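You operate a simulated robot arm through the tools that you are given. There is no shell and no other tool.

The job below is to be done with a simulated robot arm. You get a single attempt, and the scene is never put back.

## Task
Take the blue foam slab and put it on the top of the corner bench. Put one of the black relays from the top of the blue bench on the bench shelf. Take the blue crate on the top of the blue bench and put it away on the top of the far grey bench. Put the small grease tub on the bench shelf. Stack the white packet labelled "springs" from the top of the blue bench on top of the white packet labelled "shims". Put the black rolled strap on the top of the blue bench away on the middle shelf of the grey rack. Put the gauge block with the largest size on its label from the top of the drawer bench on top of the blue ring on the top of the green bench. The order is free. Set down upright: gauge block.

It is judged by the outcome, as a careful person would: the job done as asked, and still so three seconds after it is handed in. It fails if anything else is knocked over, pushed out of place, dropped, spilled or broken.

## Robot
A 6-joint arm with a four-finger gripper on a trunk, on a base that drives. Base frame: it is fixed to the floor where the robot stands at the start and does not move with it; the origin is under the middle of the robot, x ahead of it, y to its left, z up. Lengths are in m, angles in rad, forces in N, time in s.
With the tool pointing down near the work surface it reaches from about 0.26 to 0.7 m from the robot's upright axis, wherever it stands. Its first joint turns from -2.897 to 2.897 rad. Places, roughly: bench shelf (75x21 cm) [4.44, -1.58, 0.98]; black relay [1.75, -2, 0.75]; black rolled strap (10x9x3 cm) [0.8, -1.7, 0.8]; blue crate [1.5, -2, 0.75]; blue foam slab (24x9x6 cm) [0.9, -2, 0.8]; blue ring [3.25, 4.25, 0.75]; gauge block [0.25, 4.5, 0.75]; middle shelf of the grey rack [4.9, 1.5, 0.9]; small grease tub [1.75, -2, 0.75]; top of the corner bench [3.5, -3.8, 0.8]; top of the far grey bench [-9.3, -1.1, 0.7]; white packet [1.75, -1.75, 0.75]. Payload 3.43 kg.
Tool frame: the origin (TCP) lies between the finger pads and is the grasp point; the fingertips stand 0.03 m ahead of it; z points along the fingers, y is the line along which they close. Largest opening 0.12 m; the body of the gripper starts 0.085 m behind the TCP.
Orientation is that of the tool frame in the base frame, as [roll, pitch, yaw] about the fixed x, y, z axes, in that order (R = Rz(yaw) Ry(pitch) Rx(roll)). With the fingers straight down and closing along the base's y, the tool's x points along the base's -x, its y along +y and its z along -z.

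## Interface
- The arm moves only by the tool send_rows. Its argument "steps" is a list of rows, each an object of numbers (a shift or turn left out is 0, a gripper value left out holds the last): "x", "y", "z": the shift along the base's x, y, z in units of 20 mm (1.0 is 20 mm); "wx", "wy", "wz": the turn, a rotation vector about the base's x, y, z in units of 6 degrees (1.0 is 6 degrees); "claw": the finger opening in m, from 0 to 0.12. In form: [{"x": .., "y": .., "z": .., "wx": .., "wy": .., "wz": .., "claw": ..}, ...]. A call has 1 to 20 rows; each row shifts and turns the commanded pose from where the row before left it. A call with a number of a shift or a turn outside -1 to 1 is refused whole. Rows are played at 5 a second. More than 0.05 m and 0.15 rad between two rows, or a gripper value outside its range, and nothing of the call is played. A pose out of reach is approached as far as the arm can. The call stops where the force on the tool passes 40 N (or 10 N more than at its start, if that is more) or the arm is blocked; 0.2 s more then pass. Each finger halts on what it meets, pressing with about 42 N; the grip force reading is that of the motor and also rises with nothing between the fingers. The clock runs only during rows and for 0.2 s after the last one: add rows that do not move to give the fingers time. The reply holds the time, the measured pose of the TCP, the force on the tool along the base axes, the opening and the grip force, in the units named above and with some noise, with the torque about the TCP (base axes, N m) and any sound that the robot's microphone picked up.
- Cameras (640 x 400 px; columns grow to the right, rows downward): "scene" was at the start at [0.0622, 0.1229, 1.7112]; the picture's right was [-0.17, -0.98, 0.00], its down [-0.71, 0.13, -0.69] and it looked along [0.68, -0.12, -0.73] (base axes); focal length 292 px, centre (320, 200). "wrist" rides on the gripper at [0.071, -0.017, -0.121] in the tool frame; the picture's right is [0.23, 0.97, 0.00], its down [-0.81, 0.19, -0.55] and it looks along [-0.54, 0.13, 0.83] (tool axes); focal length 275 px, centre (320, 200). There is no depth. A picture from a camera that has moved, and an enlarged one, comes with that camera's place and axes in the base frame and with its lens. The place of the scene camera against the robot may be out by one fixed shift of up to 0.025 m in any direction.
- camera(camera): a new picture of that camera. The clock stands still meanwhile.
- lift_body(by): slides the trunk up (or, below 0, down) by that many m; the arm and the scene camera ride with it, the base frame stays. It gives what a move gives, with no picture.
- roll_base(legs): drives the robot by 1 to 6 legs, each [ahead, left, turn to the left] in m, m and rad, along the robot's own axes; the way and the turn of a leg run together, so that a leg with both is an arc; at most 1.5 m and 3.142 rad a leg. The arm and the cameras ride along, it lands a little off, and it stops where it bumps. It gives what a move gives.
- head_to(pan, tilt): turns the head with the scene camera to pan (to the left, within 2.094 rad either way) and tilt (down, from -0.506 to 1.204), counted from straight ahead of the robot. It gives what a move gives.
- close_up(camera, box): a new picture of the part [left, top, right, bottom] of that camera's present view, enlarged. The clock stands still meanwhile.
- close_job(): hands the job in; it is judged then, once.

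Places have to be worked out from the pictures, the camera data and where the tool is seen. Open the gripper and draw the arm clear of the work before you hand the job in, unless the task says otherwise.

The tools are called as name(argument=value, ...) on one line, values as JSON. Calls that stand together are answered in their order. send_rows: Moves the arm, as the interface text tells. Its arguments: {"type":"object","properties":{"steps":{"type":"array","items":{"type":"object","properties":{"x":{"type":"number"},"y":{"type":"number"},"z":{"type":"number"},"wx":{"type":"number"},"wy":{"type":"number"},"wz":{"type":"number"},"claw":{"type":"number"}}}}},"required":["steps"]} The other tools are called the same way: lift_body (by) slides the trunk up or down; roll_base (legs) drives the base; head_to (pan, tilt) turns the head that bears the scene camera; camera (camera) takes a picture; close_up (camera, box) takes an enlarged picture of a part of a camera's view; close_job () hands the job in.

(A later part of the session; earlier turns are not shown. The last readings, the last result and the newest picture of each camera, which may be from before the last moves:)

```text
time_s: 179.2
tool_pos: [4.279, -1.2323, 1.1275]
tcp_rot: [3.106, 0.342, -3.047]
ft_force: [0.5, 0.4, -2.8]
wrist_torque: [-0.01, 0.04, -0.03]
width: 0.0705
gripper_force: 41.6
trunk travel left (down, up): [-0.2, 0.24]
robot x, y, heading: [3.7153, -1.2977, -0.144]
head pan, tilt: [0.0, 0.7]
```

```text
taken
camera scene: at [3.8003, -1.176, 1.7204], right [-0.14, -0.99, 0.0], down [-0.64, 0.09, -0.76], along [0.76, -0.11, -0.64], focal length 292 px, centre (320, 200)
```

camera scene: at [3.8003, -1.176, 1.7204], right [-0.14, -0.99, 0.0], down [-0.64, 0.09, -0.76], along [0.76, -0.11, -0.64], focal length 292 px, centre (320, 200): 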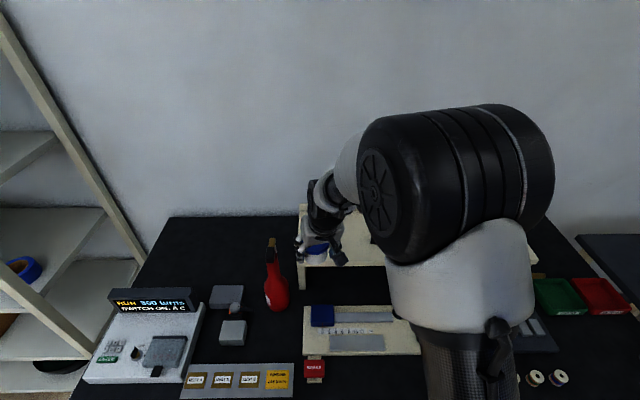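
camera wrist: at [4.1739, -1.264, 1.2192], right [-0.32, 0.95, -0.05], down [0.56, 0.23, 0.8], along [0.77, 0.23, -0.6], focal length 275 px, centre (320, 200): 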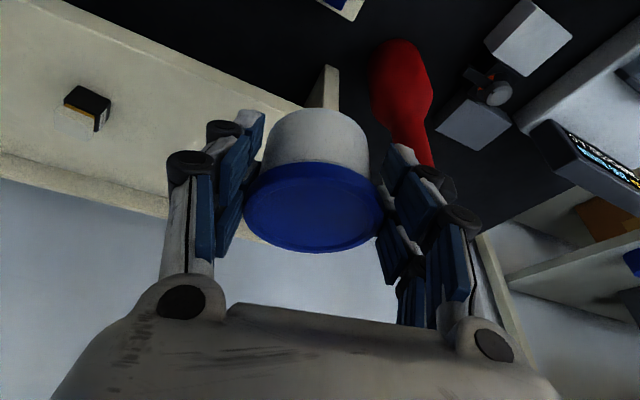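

Now over the left part of the shelf (4.435, −1.305) and down to just above contact.

send_rows(steps=[{"x": 0.9, "y": -0.45, "wz": -0.2}, {"x": 0.9, "y": -0.45, "wz": -0.2}, {"x": 0.9, "y": -0.45, "wz": -0.2}, {"x": 0.9, "y": -0.45, "wz": -0.2}, {"x": 0.9, "y": -0.45, "wz": -0.2}, {"x": 0.9, "y": -0.45}, {"x": 0.9, "y": -0.45}, {"x": 0.9, "y": -0.45}, {"x": 0.6}, {"z": -1}, {"z": -1}, {"z": -1}, {"z": -1}, {}])

camera(camera="wrist")

close_up(camera="scene", box=[270, 170, 430, 290])

```text
time_s: 182.2
tool_pos: [4.4334, -1.3054, 1.0479]
tcp_rot: [3.107, 0.342, 3.132]
ft_force: [0.4, -0.1, -0.8]
wrist_torque: [-0.01, 0.0, -0.01]
width: 0.0703
gripper_force: 42.1
trunk travel left (down, up): [-0.2, 0.24]
robot x, y, heading: [3.7118, -1.3019, -0.14]
head pan, tilt: [0.0, 0.7]
```

```text
taken
camera wrist: at [4.3259, -1.326, 1.1387], right [-0.22, 0.97, -0.05], down [0.58, 0.17, 0.8], along [0.79, 0.15, -0.6], focal length 275 px, centre (320, 200)
```

wrist: 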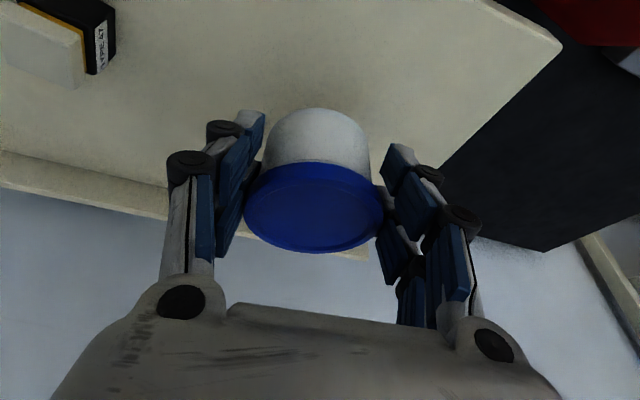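

```text
3.33 times, centred on (350, 230) of scene
camera zoom: at [3.7988, -1.1766, 1.7205], right [-0.14, -0.99, 0.0], down [-0.64, 0.09, -0.77], along [0.76, -0.11, -0.64], focal length 974 px, centre (220, 100)
```

zoom: 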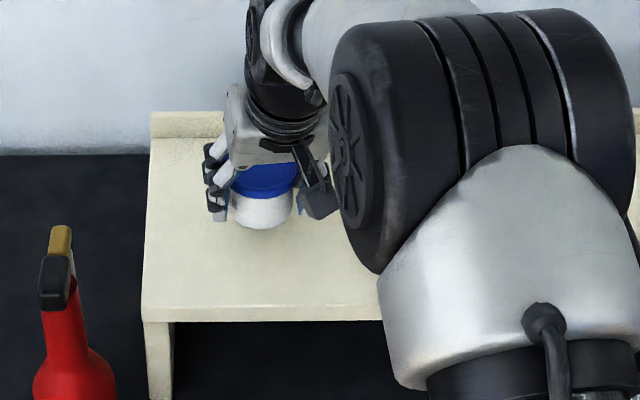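

send_rows(steps=[{"z": -0.5}, {"z": -0.4}, {"z": -0.3}, {"z": -0.2}, {}])

send_rows(steps=[{"z": -0.1}, {"z": -0.1}, {}])

```text
time_s: 183.4
tool_pos: [4.4345, -1.3045, 1.0201]
tcp_rot: [3.106, 0.343, 3.132]
ft_force: [0.0, -0.7, -1.4]
wrist_torque: [0.03, 0.02, -0.03]
width: 0.0706
gripper_force: 42.5
trunk travel left (down, up): [-0.2, 0.24]
robot x, y, heading: [3.706, -1.3043, -0.148]
head pan, tilt: [0.0, 0.7]
```

```text
time_s: 184.2
tool_pos: [4.4321, -1.3051, 1.0165]
tcp_rot: [3.106, 0.344, 3.132]
ft_force: [-0.1, -0.5, -1.5]
wrist_torque: [0.03, 0.03, 0.01]
width: 0.0702
gripper_force: 41.9
trunk travel left (down, up): [-0.2, 0.24]
robot x, y, heading: [3.7144, -1.3037, -0.15]
head pan, tilt: [0.0, 0.7]
```

send_rows(steps=[{"z": -0.1}, {"z": -0.1}, {}])

send_rows(steps=[{"z": -0.1}, {}])

```text
time_s: 185.0
tool_pos: [4.4347, -1.3054, 1.013]
tcp_rot: [3.107, 0.341, 3.132]
ft_force: [-0.6, -0.4, -1.3]
wrist_torque: [0.03, 0.01, 0.0]
width: 0.0704
gripper_force: 41.9
trunk travel left (down, up): [-0.2, 0.24]
robot x, y, heading: [3.7065, -1.3038, -0.144]
head pan, tilt: [0.0, 0.7]
```

```text
time_s: 185.6
tool_pos: [4.4345, -1.3057, 1.0125]
tcp_rot: [3.107, 0.344, 3.131]
ft_force: [-0.8, -3.0, 5.5]
wrist_torque: [0.08, 0.09, 0.0]
width: 0.0705
gripper_force: 42.2
trunk travel left (down, up): [-0.2, 0.24]
robot x, y, heading: [3.7123, -1.3016, -0.146]
head pan, tilt: [0.0, 0.7]
```

Contact at the expected height. I open and back out.

send_rows(steps=[{}, {"claw": 0.085}, {}, {}, {"claw": 0.095}, {}, {"z": 0.5, "x": -0.17}, {"z": 1, "x": -0.35}, {"z": 1, "x": -0.35}, {"z": 1, "x": -0.35}, {"z": 1, "x": -0.5}, {"z": 1, "x": -0.8}, {"x": -1}, {"x": -1}, {"x": -1}, {"x": -1}, {"x": -1}, {}])

camera(camera="wrist")

camera(camera="scene")

```text
time_s: 189.4
tool_pos: [4.2838, -1.3045, 1.122]
tcp_rot: [3.107, 0.342, 3.133]
ft_force: [-0.8, 0.6, 0.1]
wrist_torque: [-0.02, 0.03, -0.02]
width: 0.0953
gripper_force: 0.0
trunk travel left (down, up): [-0.2, 0.24]
robot x, y, heading: [3.711, -1.302, -0.143]
head pan, tilt: [0.0, 0.7]
```

```text
taken
camera wrist: at [4.1755, -1.3244, 1.212], right [-0.22, 0.97, -0.05], down [0.58, 0.17, 0.8], along [0.79, 0.15, -0.6], focal length 275 px, centre (320, 200)
```

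wrist: 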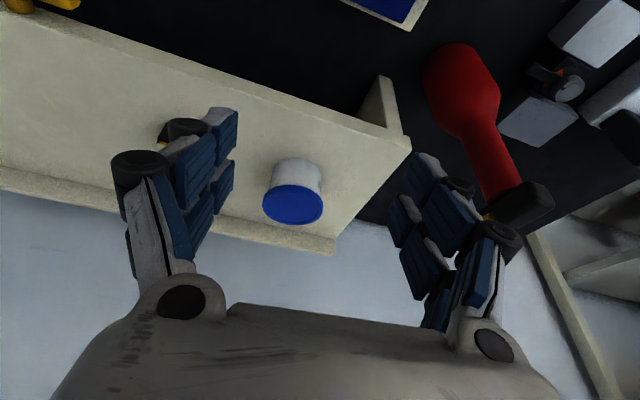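

```text
taken
camera scene: at [3.7993, -1.1766, 1.7205], right [-0.14, -0.99, 0.0], down [-0.64, 0.09, -0.76], along [0.76, -0.11, -0.64], focal length 292 px, centre (320, 200)
```

scene: 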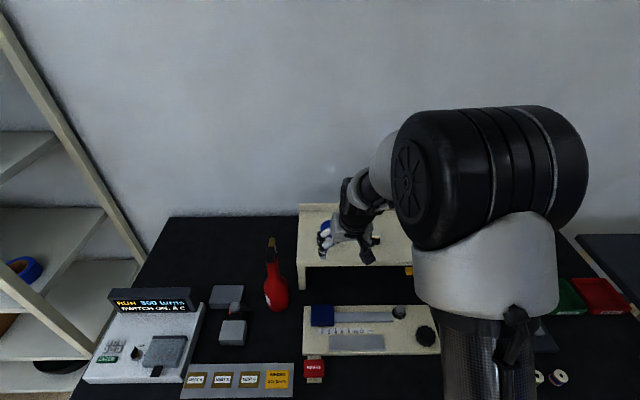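

Tub and relay are both on the shelf. Next the foam slab: I back away from the bench, go round the dark table and face the right part of the blue bench.

roll_base(legs=[[-0.6, 0, 0], [0, 1.5, 0], [-1.5, 0, 0], [-0.5, 0, 0], [0, 0, -1.56], [0.8, -0.2, 0]])

head_to(pan=0.1, tilt=0.7)

camera(camera="scene")

```text
time_s: 217.1
tool_pos: [1.0892, -0.7828, 1.1211]
tcp_rot: [3.106, 0.343, 1.587]
ft_force: [0.2, -0.7, -1.4]
wrist_torque: [-0.01, -0.02, -0.04]
width: 0.0953
gripper_force: 0.0
trunk travel left (down, up): [-0.2, 0.24]
robot x, y, heading: [1.0765, -0.2125, -1.692]
head pan, tilt: [0.0, 0.7]
```

```text
time_s: 217.8
tool_pos: [1.0908, -0.7811, 1.1226]
tcp_rot: [3.106, 0.341, 1.587]
ft_force: [-0.5, -1.1, -0.3]
wrist_torque: [0.02, 0.0, 0.0]
width: 0.0949
gripper_force: 0.1
trunk travel left (down, up): [-0.2, 0.24]
robot x, y, heading: [1.0783, -0.211, -1.687]
head pan, tilt: [0.099, 0.7]
```

```text
taken
camera scene: at [1.2203, -0.2956, 1.7205], right [-1.0, 0.02, 0.0], down [0.01, 0.64, -0.77], along [-0.02, -0.76, -0.64], focal length 292 px, centre (320, 200)
```

scene: 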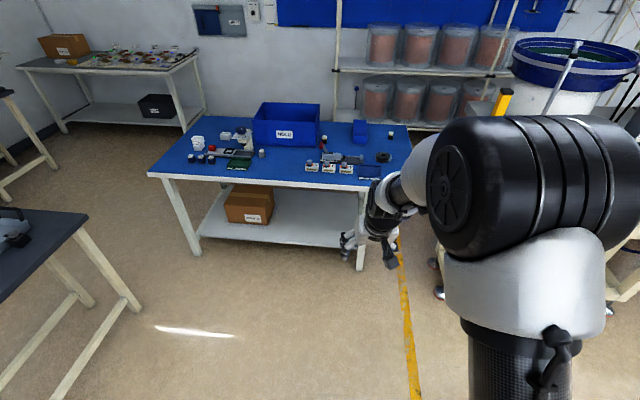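

I roll up to the bench.

roll_base(legs=[[0.98, 0, 0]])

camera(camera="wrist")

camera(camera="scene")

```text
time_s: 222.9
tool_pos: [0.9904, -1.7589, 1.122]
tcp_rot: [3.106, 0.342, 1.602]
ft_force: [1.2, -0.5, 0.2]
wrist_torque: [0.04, 0.0, 0.0]
width: 0.095
gripper_force: 0.0
trunk travel left (down, up): [-0.2, 0.24]
robot x, y, heading: [0.9695, -1.1872, -1.671]
head pan, tilt: [0.099, 0.7]
```

```text
taken
camera wrist: at [0.9658, -1.6521, 1.212], right [0.96, 0.26, -0.05], down [0.19, -0.57, 0.8], along [0.18, -0.78, -0.6], focal length 275 px, centre (320, 200)
```

wrist: 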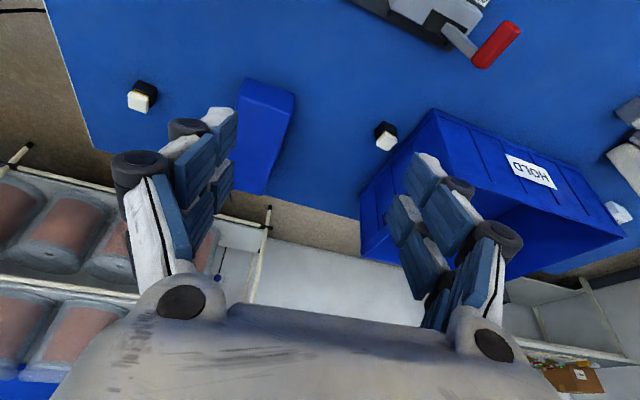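

```text
taken
camera scene: at [1.113, -1.2702, 1.7205], right [-1.0, 0.0, 0.0], down [0.0, 0.64, -0.76], along [0.0, -0.76, -0.64], focal length 292 px, centre (320, 200)
```

scene: 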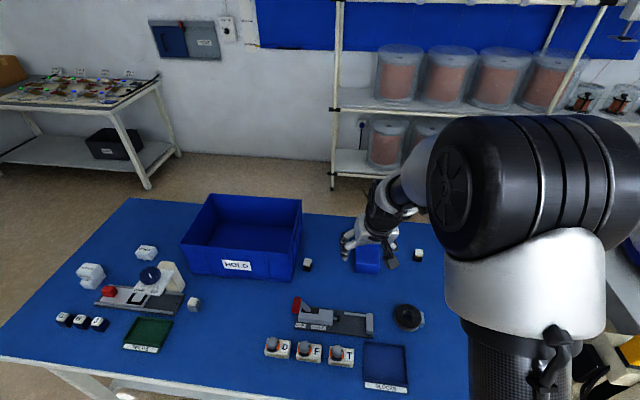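

close_up(camera="wrist", box=[210, 60, 330, 210])

close_up(camera="scene", box=[320, 190, 440, 290])

```text
2.67 times, centred on (270, 135) of wrist
camera zoom: at [0.9658, -1.6521, 1.212], right [0.96, 0.26, -0.05], down [0.19, -0.57, 0.8], along [0.18, -0.78, -0.6], focal length 734 px, centre (453, 373)
```

zoom: 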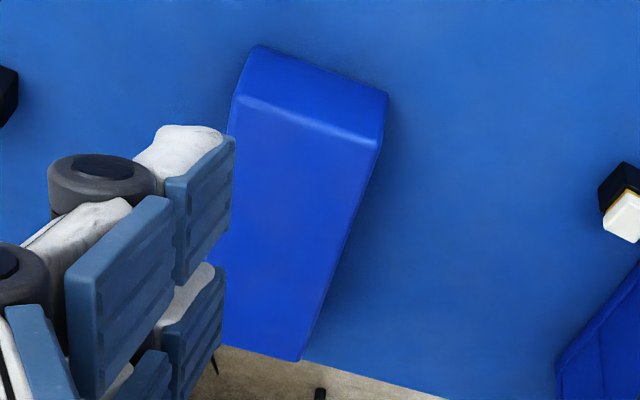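

```text
4.00 times, centred on (380, 240) of scene
camera zoom: at [1.113, -1.2702, 1.7205], right [-1.0, 0.0, 0.0], down [0.0, 0.64, -0.76], along [0.0, -0.76, -0.64], focal length 1168 px, centre (80, 40)
```

zoom: 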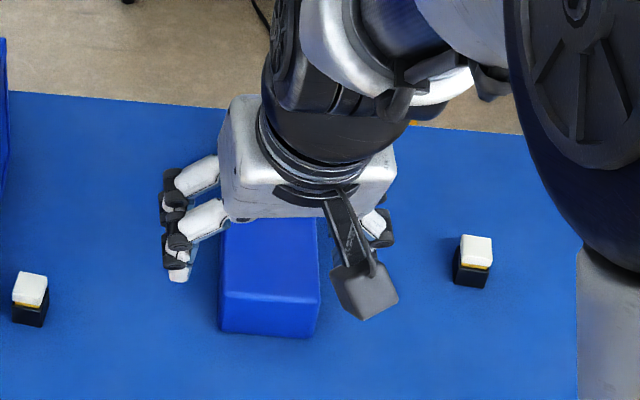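

Slab: near end at y≈−1.925, width axis turned −0.12 rad, centre (0.92, −2.045). I roll 4 cm closer, lean the tool more forward, open fully and reach over the slab.

roll_base(legs=[[0.045, 0, 0]])

send_rows(steps=[{"wx": -0.83, "wy": 0.1, "wz": -0.35, "claw": 0.12, "x": -0.3, "y": -0.5}, {"wx": -0.83, "wy": 0.1, "wz": -0.35, "x": -0.3, "y": -0.5}, {"wx": -0.83, "wy": 0.1, "wz": -0.35, "x": -0.3, "y": -0.7}, {"wx": -0.83, "wy": 0.1, "wz": -0.35, "x": -0.3, "y": -0.8}, {"x": -0.3, "y": -0.8}, {"x": -0.3, "y": -0.8}, {"x": -0.3, "y": -0.8}, {"x": -0.3, "y": -0.8}, {"x": -0.3, "y": -0.8}, {"x": -0.3, "y": -0.8}, {}])

camera(camera="wrist")

```text
time_s: 223.8
tool_pos: [0.9851, -1.8054, 1.1209]
tcp_rot: [3.106, 0.339, 1.602]
ft_force: [-0.1, -0.1, -1.1]
wrist_torque: [0.08, -0.03, 0.0]
width: 0.0949
gripper_force: 0.0
trunk travel left (down, up): [-0.2, 0.24]
robot x, y, heading: [0.9648, -1.2337, -1.674]
head pan, tilt: [0.099, 0.7]
```

```text
time_s: 226.2
tool_pos: [0.9253, -1.9299, 1.1188]
tcp_rot: [-3.118, 0.585, 1.506]
ft_force: [-0.2, 0.6, 0.1]
wrist_torque: [-0.03, -0.01, 0.01]
width: 0.1198
gripper_force: 0.0
out of reach, approached as far as the arm can: row 3, 4
trunk travel left (down, up): [-0.2, 0.24]
robot x, y, heading: [0.9666, -1.2311, -1.677]
head pan, tilt: [0.099, 0.7]
```

```text
taken
camera wrist: at [0.9187, -1.8019, 1.1811], right [0.98, 0.12, -0.15], down [0.18, -0.39, 0.9], along [0.05, -0.92, -0.4], focal length 275 px, centre (320, 200)
```

wrist: 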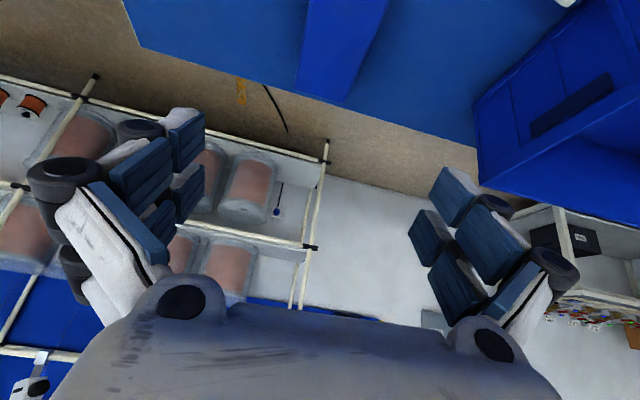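

The lean stopped at ~34°. Slab axis confirmed; I descend while reaching forward and see how far it goes.

send_rows(steps=[{"z": -1, "y": -0.2, "wz": -0.2}, {"z": -1, "y": -0.2}, {"z": -1, "y": -0.2}, {"z": -1, "y": -0.3}, {"z": -1, "y": -0.3}, {"z": -1, "y": -0.3}, {"z": -1, "y": -0.3}, {"z": -1, "y": -0.2}, {"x": 0.1}, {}])

camera(camera="wrist")

close_up(camera="scene", box=[320, 170, 440, 290])

```text
time_s: 228.4
tool_pos: [0.9268, -1.9692, 0.9596]
tcp_rot: [-3.119, 0.587, 1.484]
ft_force: [-0.6, -0.2, 0.5]
wrist_torque: [0.02, 0.0, 0.01]
width: 0.1202
gripper_force: 0.1
trunk travel left (down, up): [-0.2, 0.24]
robot x, y, heading: [0.9598, -1.2326, -1.675]
head pan, tilt: [0.099, 0.7]
```

```text
taken
camera wrist: at [0.9238, -1.8424, 1.0221], right [0.98, 0.09, -0.15], down [0.17, -0.39, 0.91], along [0.03, -0.92, -0.4], focal length 275 px, centre (320, 200)
```

wrist: 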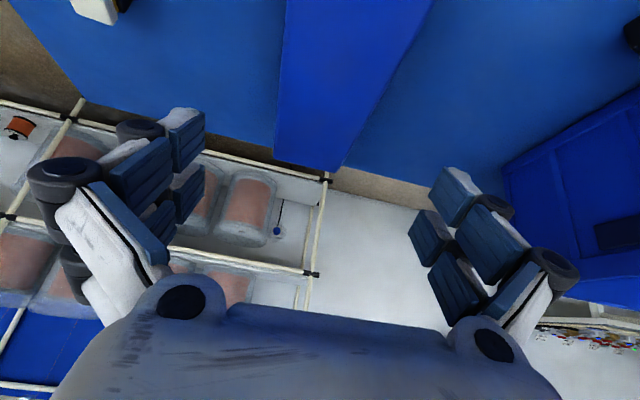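

```text
3.33 times, centred on (380, 230) of scene
camera zoom: at [1.1083, -1.3149, 1.7205], right [-1.0, 0.0, 0.0], down [0.0, 0.64, -0.76], along [0.0, -0.76, -0.64], focal length 974 px, centre (120, 100)
```

zoom: 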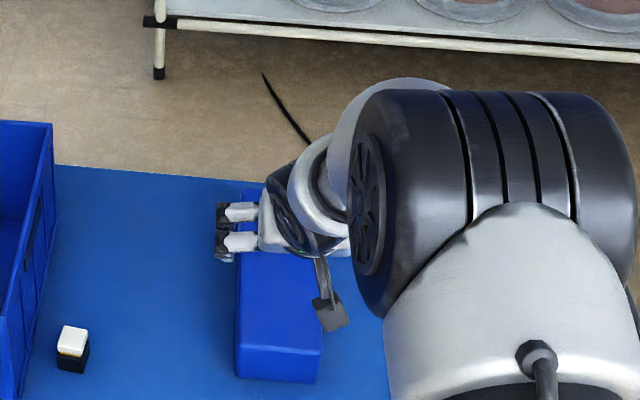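

Within reach. I lower around the slab.

send_rows(steps=[{"z": -1, "y": -0.2}, {"z": -1, "y": -0.2}, {"z": -1, "y": -0.2}, {"z": -1, "y": -0.2}, {"z": -1, "y": -0.2}, {"z": -0.8, "y": -0.2}, {"z": -0.5}, {"z": -0.3}, {}])

camera(camera="wrist")

close_up(camera="scene", box=[320, 170, 440, 290])

```text
time_s: 230.4
tool_pos: [0.9268, -1.9928, 0.8257]
tcp_rot: [-3.116, 0.588, 1.486]
ft_force: [0.1, 0.3, 0.1]
wrist_torque: [-0.02, -0.01, 0.0]
width: 0.1201
gripper_force: 0.0
trunk travel left (down, up): [-0.2, 0.24]
robot x, y, heading: [0.9655, -1.2332, -1.672]
head pan, tilt: [0.099, 0.7]
```

```text
taken
camera wrist: at [0.9235, -1.8654, 0.8895], right [0.98, 0.09, -0.15], down [0.17, -0.39, 0.91], along [0.03, -0.92, -0.4], focal length 275 px, centre (320, 200)
```

wrist: 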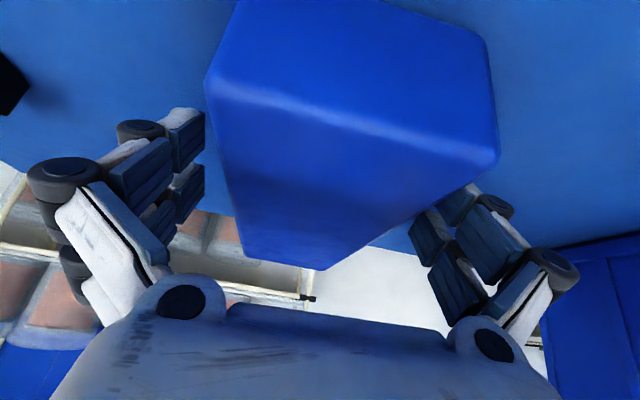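

```text
3.33 times, centred on (380, 230) of scene
camera zoom: at [1.1084, -1.3147, 1.7205], right [-1.0, 0.0, 0.0], down [0.0, 0.64, -0.76], along [0.0, -0.76, -0.64], focal length 974 px, centre (120, 100)
```

zoom: 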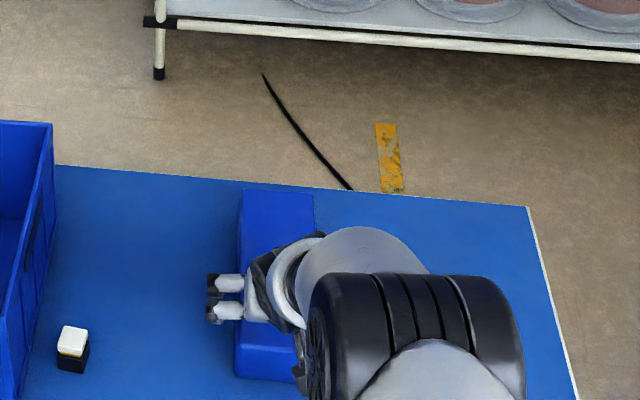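

The slab is between the fingers. Close on it.

send_rows(steps=[{"claw": 0.1}, {}, {}, {"claw": 0.075}, {}, {}, {}, {}])

camera(camera="wrist")

```text
time_s: 232.2
tool_pos: [0.9274, -1.9916, 0.8272]
tcp_rot: [-3.118, 0.587, 1.486]
ft_force: [0.8, 0.3, 2.1]
wrist_torque: [0.03, -0.2, -0.06]
width: 0.0892
gripper_force: 41.9
trunk travel left (down, up): [-0.2, 0.24]
robot x, y, heading: [0.9647, -1.2285, -1.669]
head pan, tilt: [0.099, 0.7]
```

```text
taken
camera wrist: at [0.9235, -1.8654, 0.8899], right [0.98, 0.09, -0.15], down [0.17, -0.39, 0.91], along [0.03, -0.92, -0.4], focal length 275 px, centre (320, 200)
```

wrist: 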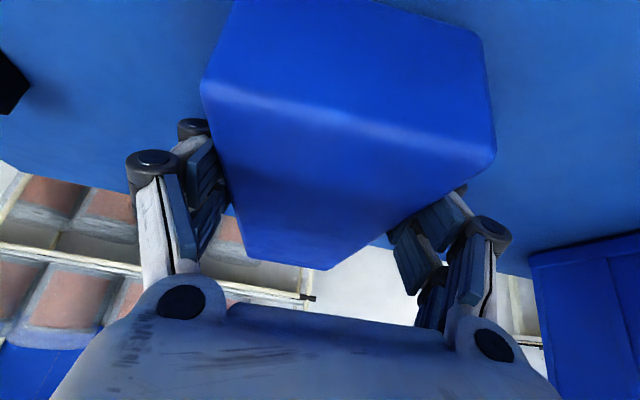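

Gripped at 0.089. Lift slowly and check the load.

send_rows(steps=[{"z": 0.3}, {"z": 0.5}, {"z": 1}, {"z": 1}, {"z": 1}, {}])

camera(camera="wrist")

camera(camera="scene")

```text
time_s: 233.6
tool_pos: [0.9277, -1.9921, 0.9028]
tcp_rot: [-3.117, 0.585, 1.486]
ft_force: [0.7, -0.1, -0.8]
wrist_torque: [0.06, 0.0, -0.03]
width: 0.0891
gripper_force: 41.9
trunk travel left (down, up): [-0.2, 0.24]
robot x, y, heading: [0.9641, -1.2309, -1.676]
head pan, tilt: [0.099, 0.7]
```

```text
taken
camera wrist: at [0.9249, -1.8656, 0.9654], right [0.98, 0.09, -0.15], down [0.17, -0.39, 0.9], along [0.03, -0.92, -0.4], focal length 275 px, centre (320, 200)
```

wrist: 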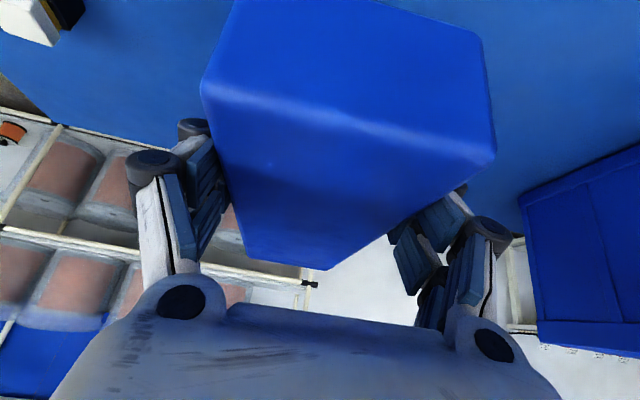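

```text
taken
camera scene: at [1.1083, -1.315, 1.7205], right [-1.0, 0.0, 0.0], down [0.0, 0.64, -0.76], along [0.0, -0.76, -0.64], focal length 292 px, centre (320, 200)
```

scene: 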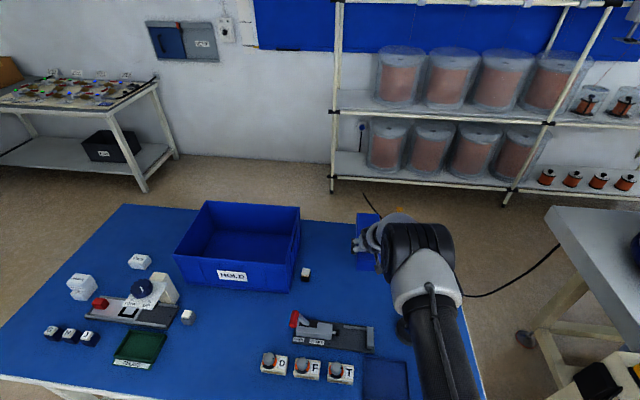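

Light and level. I raise and draw it in, then drive around the dark table towards the corner bench.

send_rows(steps=[{"z": 1}, {"z": 1}, {"z": 1}, {"z": 1}, {"z": 1}, {"z": 1}, {"z": 1}, {"z": 1}, {"z": 1}, {"z": 1}, {"y": 1}, {"y": 1}, {"y": 1}, {"y": 1}, {"y": 1}, {"y": 1}, {"y": 1}, {}])

roll_base(legs=[[-1.0, 0, 0], [0, 0, 1.676], [0, 0.55, 0], [1.5, 0, 0], [0.75, 0, 0]])

roll_base(legs=[[0, 0, -1.57], [1.5, 0, 0], [0.7, 0, 0]])

head_to(pan=0.1, tilt=0.6)

camera(camera="scene")

```text
time_s: 237.4
tool_pos: [0.9268, -1.8521, 1.1037]
tcp_rot: [-3.116, 0.587, 1.485]
ft_force: [0.3, 0.3, -1.4]
wrist_torque: [0.07, 0.01, 0.03]
width: 0.089
gripper_force: 41.8
trunk travel left (down, up): [-0.2, 0.24]
robot x, y, heading: [0.9642, -1.2333, -1.674]
head pan, tilt: [0.099, 0.7]
```

```text
time_s: 260.1
tool_pos: [3.9324, 0.3552, 1.102]
tcp_rot: [-3.117, 0.587, -3.128]
ft_force: [0.4, 0.3, 0.0]
wrist_torque: [0.0, 0.0, -0.01]
width: 0.0891
gripper_force: 42.8
trunk travel left (down, up): [-0.2, 0.24]
robot x, y, heading: [3.3111, 0.3308, -0.0]
head pan, tilt: [0.099, 0.7]
```

```text
time_s: 274.8
tool_pos: [3.2993, -2.5042, 1.1014]
tcp_rot: [-3.118, 0.586, 1.575]
ft_force: [0.5, 0.6, -0.1]
wrist_torque: [0.05, 0.02, 0.01]
width: 0.0891
gripper_force: 41.7
trunk travel left (down, up): [-0.2, 0.24]
robot x, y, heading: [3.2787, -1.8804, -1.587]
head pan, tilt: [0.099, 0.7]
```

```text
time_s: 275.5
tool_pos: [3.2998, -2.5043, 1.1032]
tcp_rot: [-3.116, 0.586, 1.574]
ft_force: [-0.2, -0.5, -0.5]
wrist_torque: [0.04, 0.0, -0.02]
width: 0.0891
gripper_force: 41.9
trunk travel left (down, up): [-0.2, 0.24]
robot x, y, heading: [3.2785, -1.8855, -1.585]
head pan, tilt: [0.099, 0.6]
```

```text
taken
camera scene: at [3.4316, -1.9564, 1.7291], right [-1.0, -0.09, 0.0], down [-0.05, 0.56, -0.82], along [0.07, -0.82, -0.57], focal length 292 px, centre (320, 200)
```

scene: 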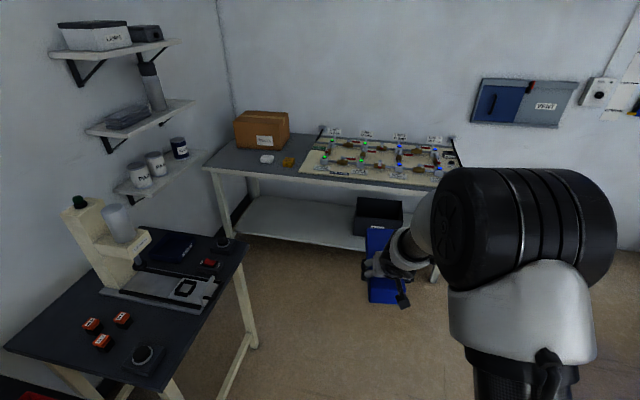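

close_up(camera="scene", box=[190, 90, 350, 210])

close_up(camera="scene", box=[290, 110, 470, 210])

```text
3.33 times, centred on (270, 150) of scene
camera zoom: at [3.4316, -1.9564, 1.7291], right [-1.0, -0.09, 0.0], down [-0.05, 0.56, -0.82], along [0.07, -0.82, -0.57], focal length 974 px, centre (487, 367)
```

zoom: 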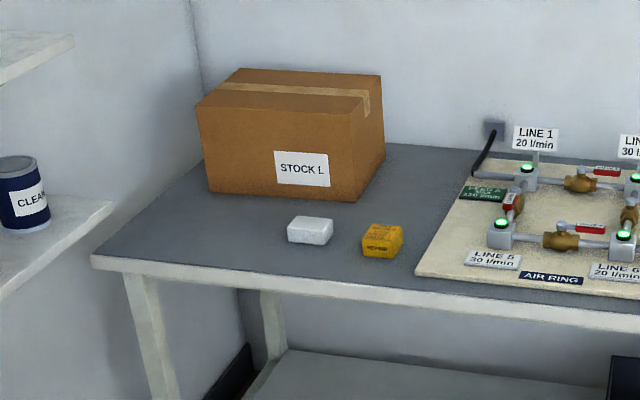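

```text
3.56 times, centred on (380, 160) of scene
camera zoom: at [3.4316, -1.9564, 1.7291], right [-1.0, -0.09, 0.0], down [-0.05, 0.56, -0.82], along [0.07, -0.82, -0.57], focal length 1038 px, centre (107, 342)
```

zoom: 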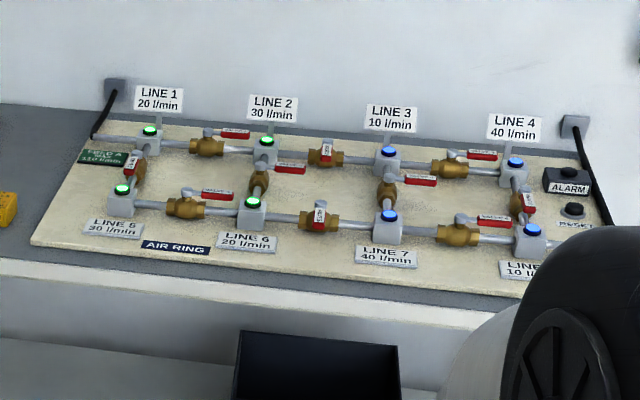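

Free space on the corner bench: the area left of the white block and in front of the box, around (4.13, −3.73). I raise and draw in the slab, drive up to the bench and sidestep left.

send_rows(steps=[{"z": 1, "y": 1}, {"z": 1, "y": 1}, {"z": 1, "y": 1}, {"z": 1, "y": 1}, {"z": 1, "y": 1}, {"y": 1}, {"y": 1}, {}])

roll_base(legs=[[1.26, 0, 0], [0, 0.36, 0]])

head_to(pan=0.4, tilt=0.9)

camera(camera="scene")

```text
time_s: 277.3
tool_pos: [3.3003, -2.3645, 1.2022]
tcp_rot: [-3.118, 0.586, 1.574]
ft_force: [0.3, 0.3, -1.2]
wrist_torque: [0.06, -0.02, 0.01]
width: 0.0895
gripper_force: 41.7
trunk travel left (down, up): [-0.2, 0.24]
robot x, y, heading: [3.2802, -1.8809, -1.589]
head pan, tilt: [0.099, 0.6]
```

```text
time_s: 285.6
tool_pos: [3.6277, -3.6504, 1.2019]
tcp_rot: [-3.115, 0.587, 1.566]
ft_force: [0.1, 0.2, 0.7]
wrist_torque: [0.03, 0.02, 0.0]
width: 0.089
gripper_force: 42.1
trunk travel left (down, up): [-0.2, 0.24]
robot x, y, heading: [3.6152, -3.1692, -1.595]
head pan, tilt: [0.099, 0.6]
```

```text
time_s: 286.4
tool_pos: [3.6269, -3.6506, 1.2025]
tcp_rot: [-3.117, 0.586, 1.563]
ft_force: [0.9, -0.3, -0.8]
wrist_torque: [0.05, 0.0, 0.0]
width: 0.0892
gripper_force: 42.5
trunk travel left (down, up): [-0.2, 0.24]
robot x, y, heading: [3.6143, -3.1698, -1.597]
head pan, tilt: [0.4, 0.901]
```

```text
taken
camera scene: at [3.7848, -3.2261, 1.7044], right [-0.93, -0.37, 0.0], down [-0.29, 0.73, -0.62], along [0.23, -0.58, -0.78], focal length 292 px, centre (320, 200)
```

scene: 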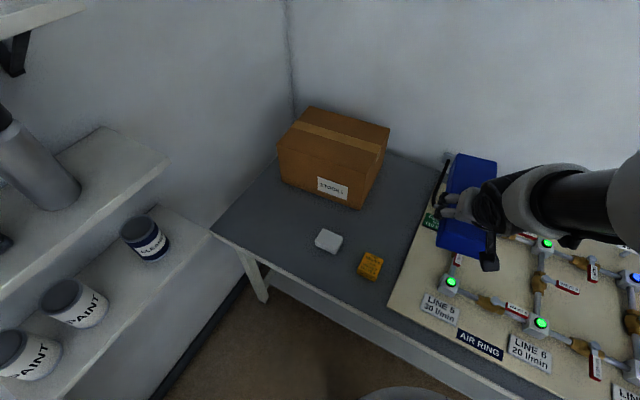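

Measured free area confirmed (white block's left edge x≈3.99, box front y≈−3.92). I sidestep 8 cm left and carry the slab over (4.138, −3.66).

roll_base(legs=[[0, 0.08, 0]])

send_rows(steps=[{"x": 1, "wz": -0.2}, {"x": 1, "wz": -0.2}, {"x": 1, "wz": -0.2}, {"x": 1, "wz": -0.2}, {"x": 1, "wz": -0.2}, {"x": 1, "wz": -0.2}, {"x": 1}, {"x": 1}, {"x": 1}, {"x": 1}, {"x": 1}, {"x": 1}, {"x": 1}, {"x": 1}, {"x": 1}, {"x": 1}, {"x": 1}, {"x": 1}, {}])

camera(camera="scene")

camera(camera="wrist")

```text
time_s: 287.5
tool_pos: [3.7068, -3.6529, 1.2011]
tcp_rot: [-3.114, 0.587, 1.56]
ft_force: [0.8, -0.7, -0.2]
wrist_torque: [0.07, 0.0, -0.02]
width: 0.0893
gripper_force: 41.8
trunk travel left (down, up): [-0.2, 0.24]
robot x, y, heading: [3.6911, -3.1672, -1.594]
head pan, tilt: [0.4, 0.901]
```

```text
time_s: 291.5
tool_pos: [4.0659, -3.6536, 1.2014]
tcp_rot: [-3.119, 0.587, 1.435]
ft_force: [-0.8, 0.4, -0.9]
wrist_torque: [0.03, 0.0, -0.01]
width: 0.0891
gripper_force: 42.4
trunk travel left (down, up): [-0.2, 0.24]
robot x, y, heading: [3.6931, -3.169, -1.599]
head pan, tilt: [0.4, 0.901]
```

```text
taken
camera scene: at [3.8646, -3.2284, 1.7044], right [-0.93, -0.36, 0.0], down [-0.28, 0.73, -0.62], along [0.23, -0.58, -0.78], focal length 292 px, centre (320, 200)
```

scene: 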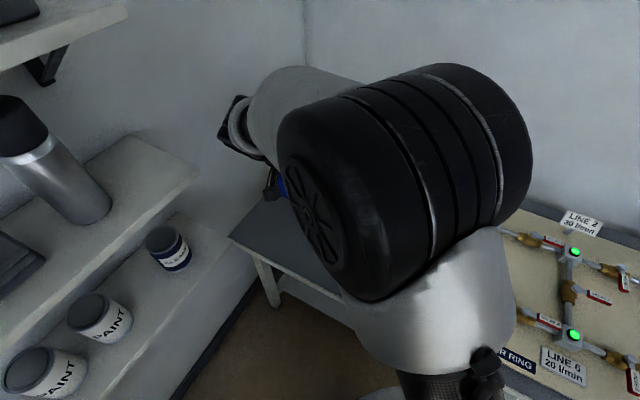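

```text
taken
camera wrist: at [4.0692, -3.5257, 1.2647], right [0.99, 0.04, -0.15], down [0.15, -0.4, 0.9], along [-0.02, -0.92, -0.4], focal length 275 px, centre (320, 200)
```

wrist: 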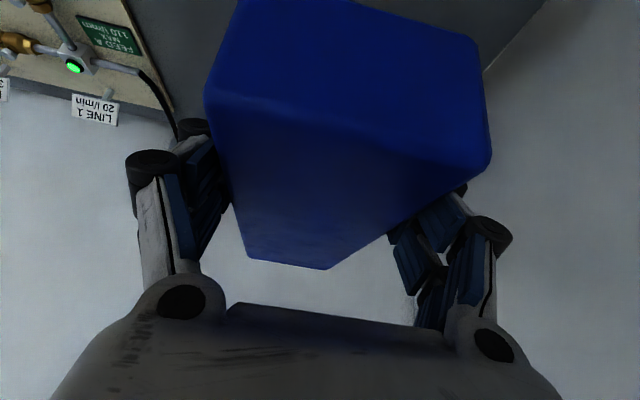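

The wall shelves at left (edge x≈4.26, ending at y≈−3.53, z≈0.95 and 1.25) are close, so I use a spot slightly further right (TCP x≈4.10) and descend in stages with checks.

send_rows(steps=[{"x": 0.8}, {"x": 0.7}, {"z": -1}, {"z": -1}, {"z": -1}, {"z": -1}, {"z": -1}, {}])

head_to(pan=0.7, tilt=0.8)

camera(camera="scene")

camera(camera="wrist")

```text
time_s: 293.3
tool_pos: [4.0961, -3.6542, 1.1023]
tcp_rot: [-3.117, 0.585, 1.436]
ft_force: [-1.2, -1.0, -1.0]
wrist_torque: [0.07, 0.01, 0.02]
width: 0.0892
gripper_force: 42.3
trunk travel left (down, up): [-0.2, 0.24]
robot x, y, heading: [3.6917, -3.1719, -1.599]
head pan, tilt: [0.4, 0.901]
```

```text
time_s: 294.1
tool_pos: [4.0949, -3.6535, 1.1023]
tcp_rot: [-3.119, 0.586, 1.437]
ft_force: [0.3, -0.5, -0.5]
wrist_torque: [0.01, -0.05, -0.01]
width: 0.0891
gripper_force: 41.5
trunk travel left (down, up): [-0.2, 0.24]
robot x, y, heading: [3.6933, -3.1728, -1.6]
head pan, tilt: [0.7, 0.799]
```

```text
taken
camera scene: at [3.8878, -3.2214, 1.7122], right [-0.78, -0.62, 0.0], down [-0.45, 0.56, -0.7], along [0.43, -0.55, -0.72], focal length 292 px, centre (320, 200)
```

scene: 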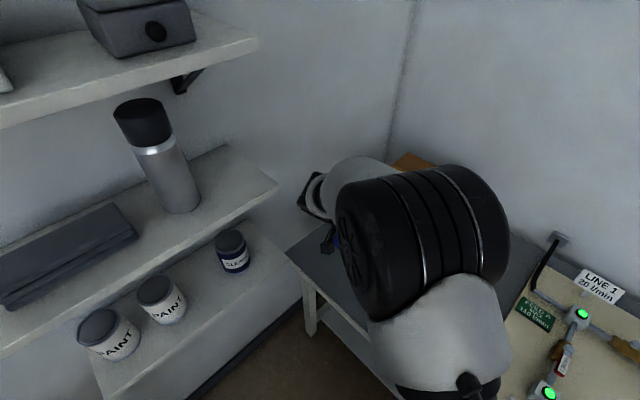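

```text
taken
camera wrist: at [4.099, -3.5261, 1.164], right [0.99, 0.04, -0.15], down [0.15, -0.4, 0.9], along [-0.02, -0.92, -0.4], focal length 275 px, centre (320, 200)
```

wrist: 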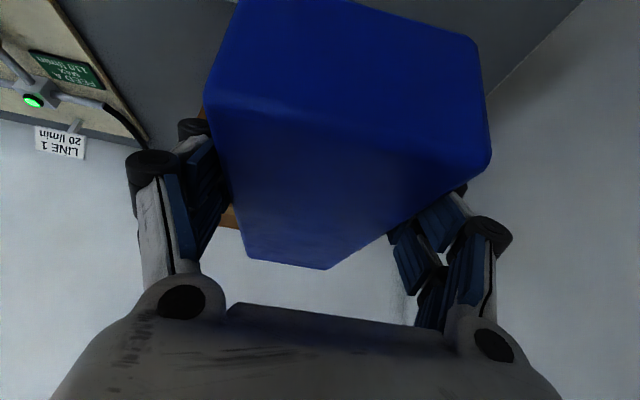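

There's still a gap to the shelves; I turn the slab +0.25 rad to bring the wrist further from them and descend to z≈0.92.

send_rows(steps=[{"wz": 0.8}, {"wz": 0.8}, {"wz": 0.8}, {"z": -1, "y": -0.4}, {"z": -1}, {"z": -1}, {"z": -1}, {"z": -1}, {}])

camera(camera="scene")

camera(camera="wrist")

```text
time_s: 296.1
tool_pos: [4.0953, -3.66, 1.004]
tcp_rot: [-3.116, 0.587, 1.686]
ft_force: [-0.4, -0.2, -0.4]
wrist_torque: [0.0, -0.01, -0.04]
width: 0.0895
gripper_force: 41.9
trunk travel left (down, up): [-0.2, 0.24]
robot x, y, heading: [3.6954, -3.1696, -1.598]
head pan, tilt: [0.7, 0.799]
```

```text
taken
camera scene: at [3.8878, -3.2211, 1.7123], right [-0.78, -0.62, 0.0], down [-0.45, 0.56, -0.7], along [0.43, -0.55, -0.72], focal length 292 px, centre (320, 200)
```

scene: 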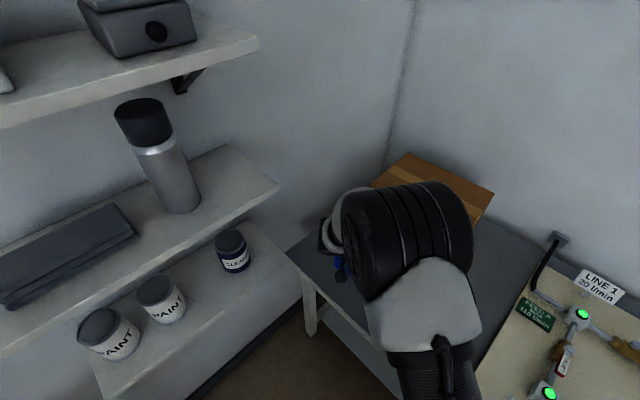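

```text
taken
camera wrist: at [4.0676, -3.5362, 1.0658], right [0.95, 0.29, -0.15], down [0.25, -0.35, 0.9], along [0.21, -0.89, -0.4], focal length 275 px, centre (320, 200)
```

wrist: 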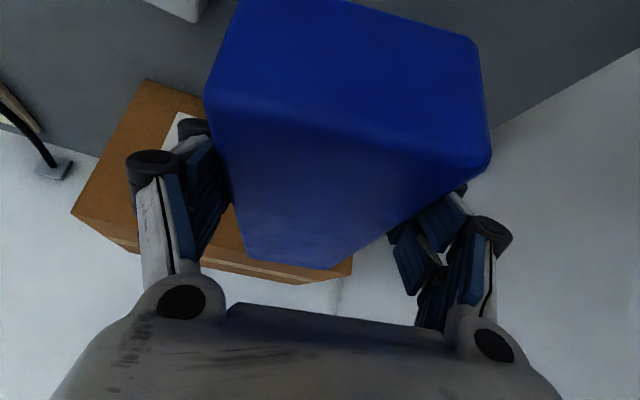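

Clear. I continue down to about 0.885.

send_rows(steps=[{"z": -1}, {"z": -1}, {"z": -1}, {"z": -1}, {"z": -1}, {"z": -0.8}, {}])

camera(camera="wrist")

camera(camera="scene")

```text
time_s: 297.7
tool_pos: [4.0976, -3.6611, 0.885]
tcp_rot: [-3.118, 0.587, 1.687]
ft_force: [0.3, 1.0, 0.7]
wrist_torque: [0.02, 0.0, 0.03]
width: 0.0892
gripper_force: 42.8
trunk travel left (down, up): [-0.2, 0.24]
robot x, y, heading: [3.6951, -3.1747, -1.598]
head pan, tilt: [0.7, 0.799]
```

```text
taken
camera wrist: at [4.0683, -3.5376, 0.9486], right [0.95, 0.29, -0.15], down [0.25, -0.35, 0.91], along [0.21, -0.89, -0.4], focal length 275 px, centre (320, 200)
```

wrist: 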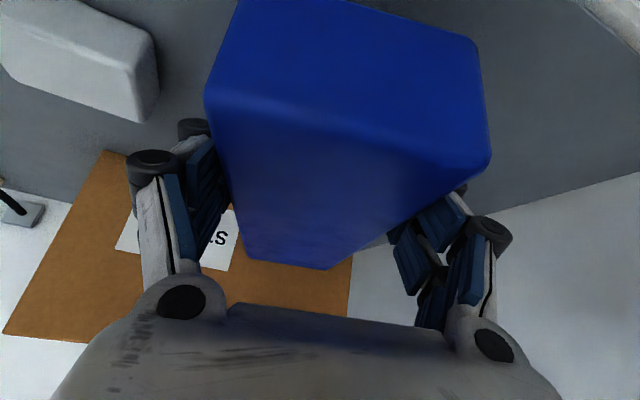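

```text
taken
camera scene: at [3.8878, -3.2212, 1.7123], right [-0.78, -0.62, 0.0], down [-0.45, 0.56, -0.7], along [0.43, -0.55, -0.72], focal length 292 px, centre (320, 200)
```

scene: 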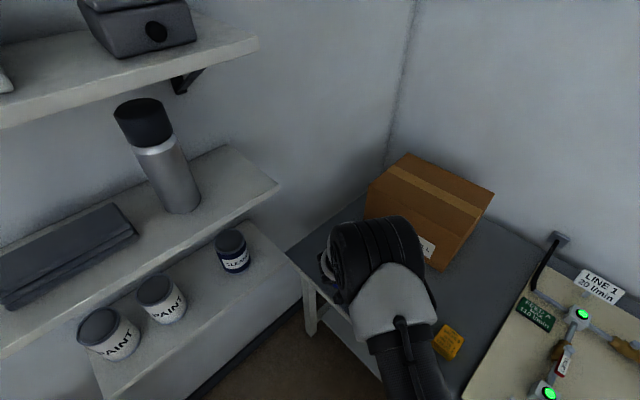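

send_rows(steps=[{"z": -0.5}, {"z": -0.4}, {"z": -0.2}, {}])

send_rows(steps=[{"z": -0.15}, {"z": -0.15}, {}])

send_rows(steps=[{"z": -0.15}, {"z": -0.1}, {}])

```text
time_s: 298.7
tool_pos: [4.0967, -3.6603, 0.8648]
tcp_rot: [-3.117, 0.586, 1.687]
ft_force: [0.3, 0.5, -1.5]
wrist_torque: [0.04, 0.02, 0.01]
width: 0.0894
gripper_force: 41.9
trunk travel left (down, up): [-0.2, 0.24]
robot x, y, heading: [3.69, -3.1678, -1.595]
head pan, tilt: [0.7, 0.799]
```

```text
time_s: 299.5
tool_pos: [4.0975, -3.6599, 0.8578]
tcp_rot: [-3.117, 0.587, 1.686]
ft_force: [1.1, -0.2, -1.1]
wrist_torque: [0.02, 0.0, 0.01]
width: 0.0894
gripper_force: 42.5
trunk travel left (down, up): [-0.2, 0.24]
robot x, y, heading: [3.6951, -3.1729, -1.598]
head pan, tilt: [0.7, 0.799]
```

```text
time_s: 300.3
tool_pos: [4.097, -3.6618, 0.854]
tcp_rot: [-3.119, 0.586, 1.686]
ft_force: [-0.5, 1.0, -0.2]
wrist_torque: [0.0, 0.0, -0.02]
width: 0.0893
gripper_force: 41.5
trunk travel left (down, up): [-0.2, 0.24]
robot x, y, heading: [3.6946, -3.1678, -1.599]
head pan, tilt: [0.7, 0.799]
```

send_rows(steps=[{"z": -0.12}, {"z": -0.12}, {}])

send_rows(steps=[{"z": -0.12}, {"z": -0.12}, {}])

```text
time_s: 301.1
tool_pos: [4.0956, -3.6608, 0.8493]
tcp_rot: [-3.116, 0.587, 1.687]
ft_force: [0.2, -0.2, -0.2]
wrist_torque: [0.05, -0.02, 0.0]
width: 0.0893
gripper_force: 42.1
trunk travel left (down, up): [-0.2, 0.24]
robot x, y, heading: [3.6947, -3.1758, -1.603]
head pan, tilt: [0.7, 0.799]
```

```text
time_s: 301.9
tool_pos: [4.0963, -3.6608, 0.8465]
tcp_rot: [-3.12, 0.59, 1.684]
ft_force: [-2.4, 0.6, 20.7]
wrist_torque: [-0.18, -0.89, -0.3]
width: 0.0894
gripper_force: 42.0
trunk travel left (down, up): [-0.2, 0.24]
robot x, y, heading: [3.6913, -3.1706, -1.598]
head pan, tilt: [0.7, 0.799]
```

Contact at 0.8465 as expected. Ease up slightly, open to 0.105, and withdraw back and up along the tool axis.

send_rows(steps=[{"z": 0.08}, {"claw": 0.105}, {}, {}, {"z": 0.5, "y": 0.33}, {"z": 1, "y": 0.66}, {"z": 1, "y": 0.66}, {"z": 1, "y": 0.5}, {"z": 1}, {"z": 1}, {"z": 1}, {"z": 1}, {"z": 1}, {"z": 1}, {"z": 1}, {}])

camera(camera="wrist")

camera(camera="scene")

```text
time_s: 305.3
tool_pos: [4.0971, -3.6181, 1.0562]
tcp_rot: [-3.116, 0.583, 1.687]
ft_force: [0.9, -0.6, -0.1]
wrist_torque: [0.02, 0.05, 0.01]
width: 0.1049
gripper_force: 0.0
trunk travel left (down, up): [-0.2, 0.24]
robot x, y, heading: [3.6983, -3.1714, -1.596]
head pan, tilt: [0.7, 0.799]
```

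```text
taken
camera wrist: at [4.0681, -3.4948, 1.1174], right [0.95, 0.29, -0.15], down [0.25, -0.35, 0.9], along [0.21, -0.89, -0.4], focal length 275 px, centre (320, 200)
```

wrist: 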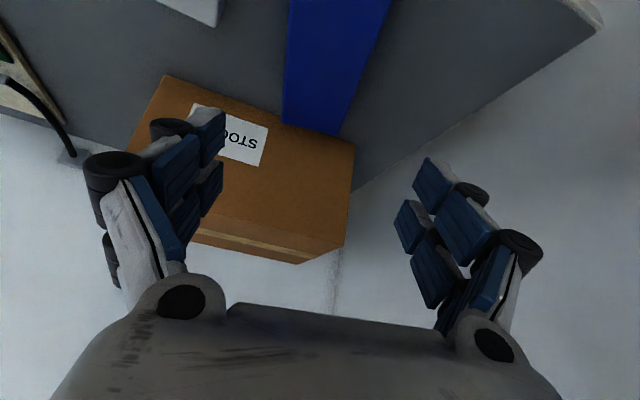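

```text
taken
camera scene: at [3.8881, -3.2214, 1.7122], right [-0.78, -0.62, 0.0], down [-0.45, 0.56, -0.7], along [0.43, -0.55, -0.72], focal length 292 px, centre (320, 200)
```

scene: 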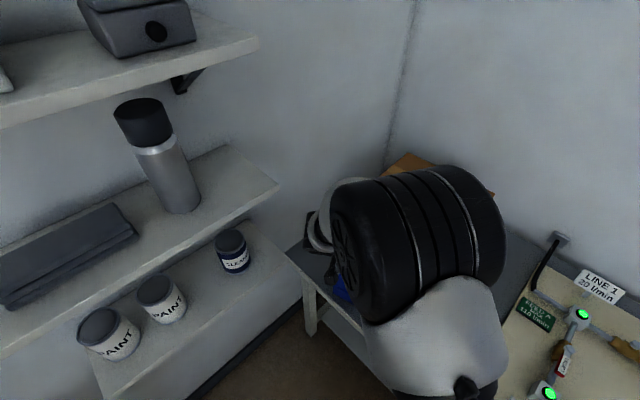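

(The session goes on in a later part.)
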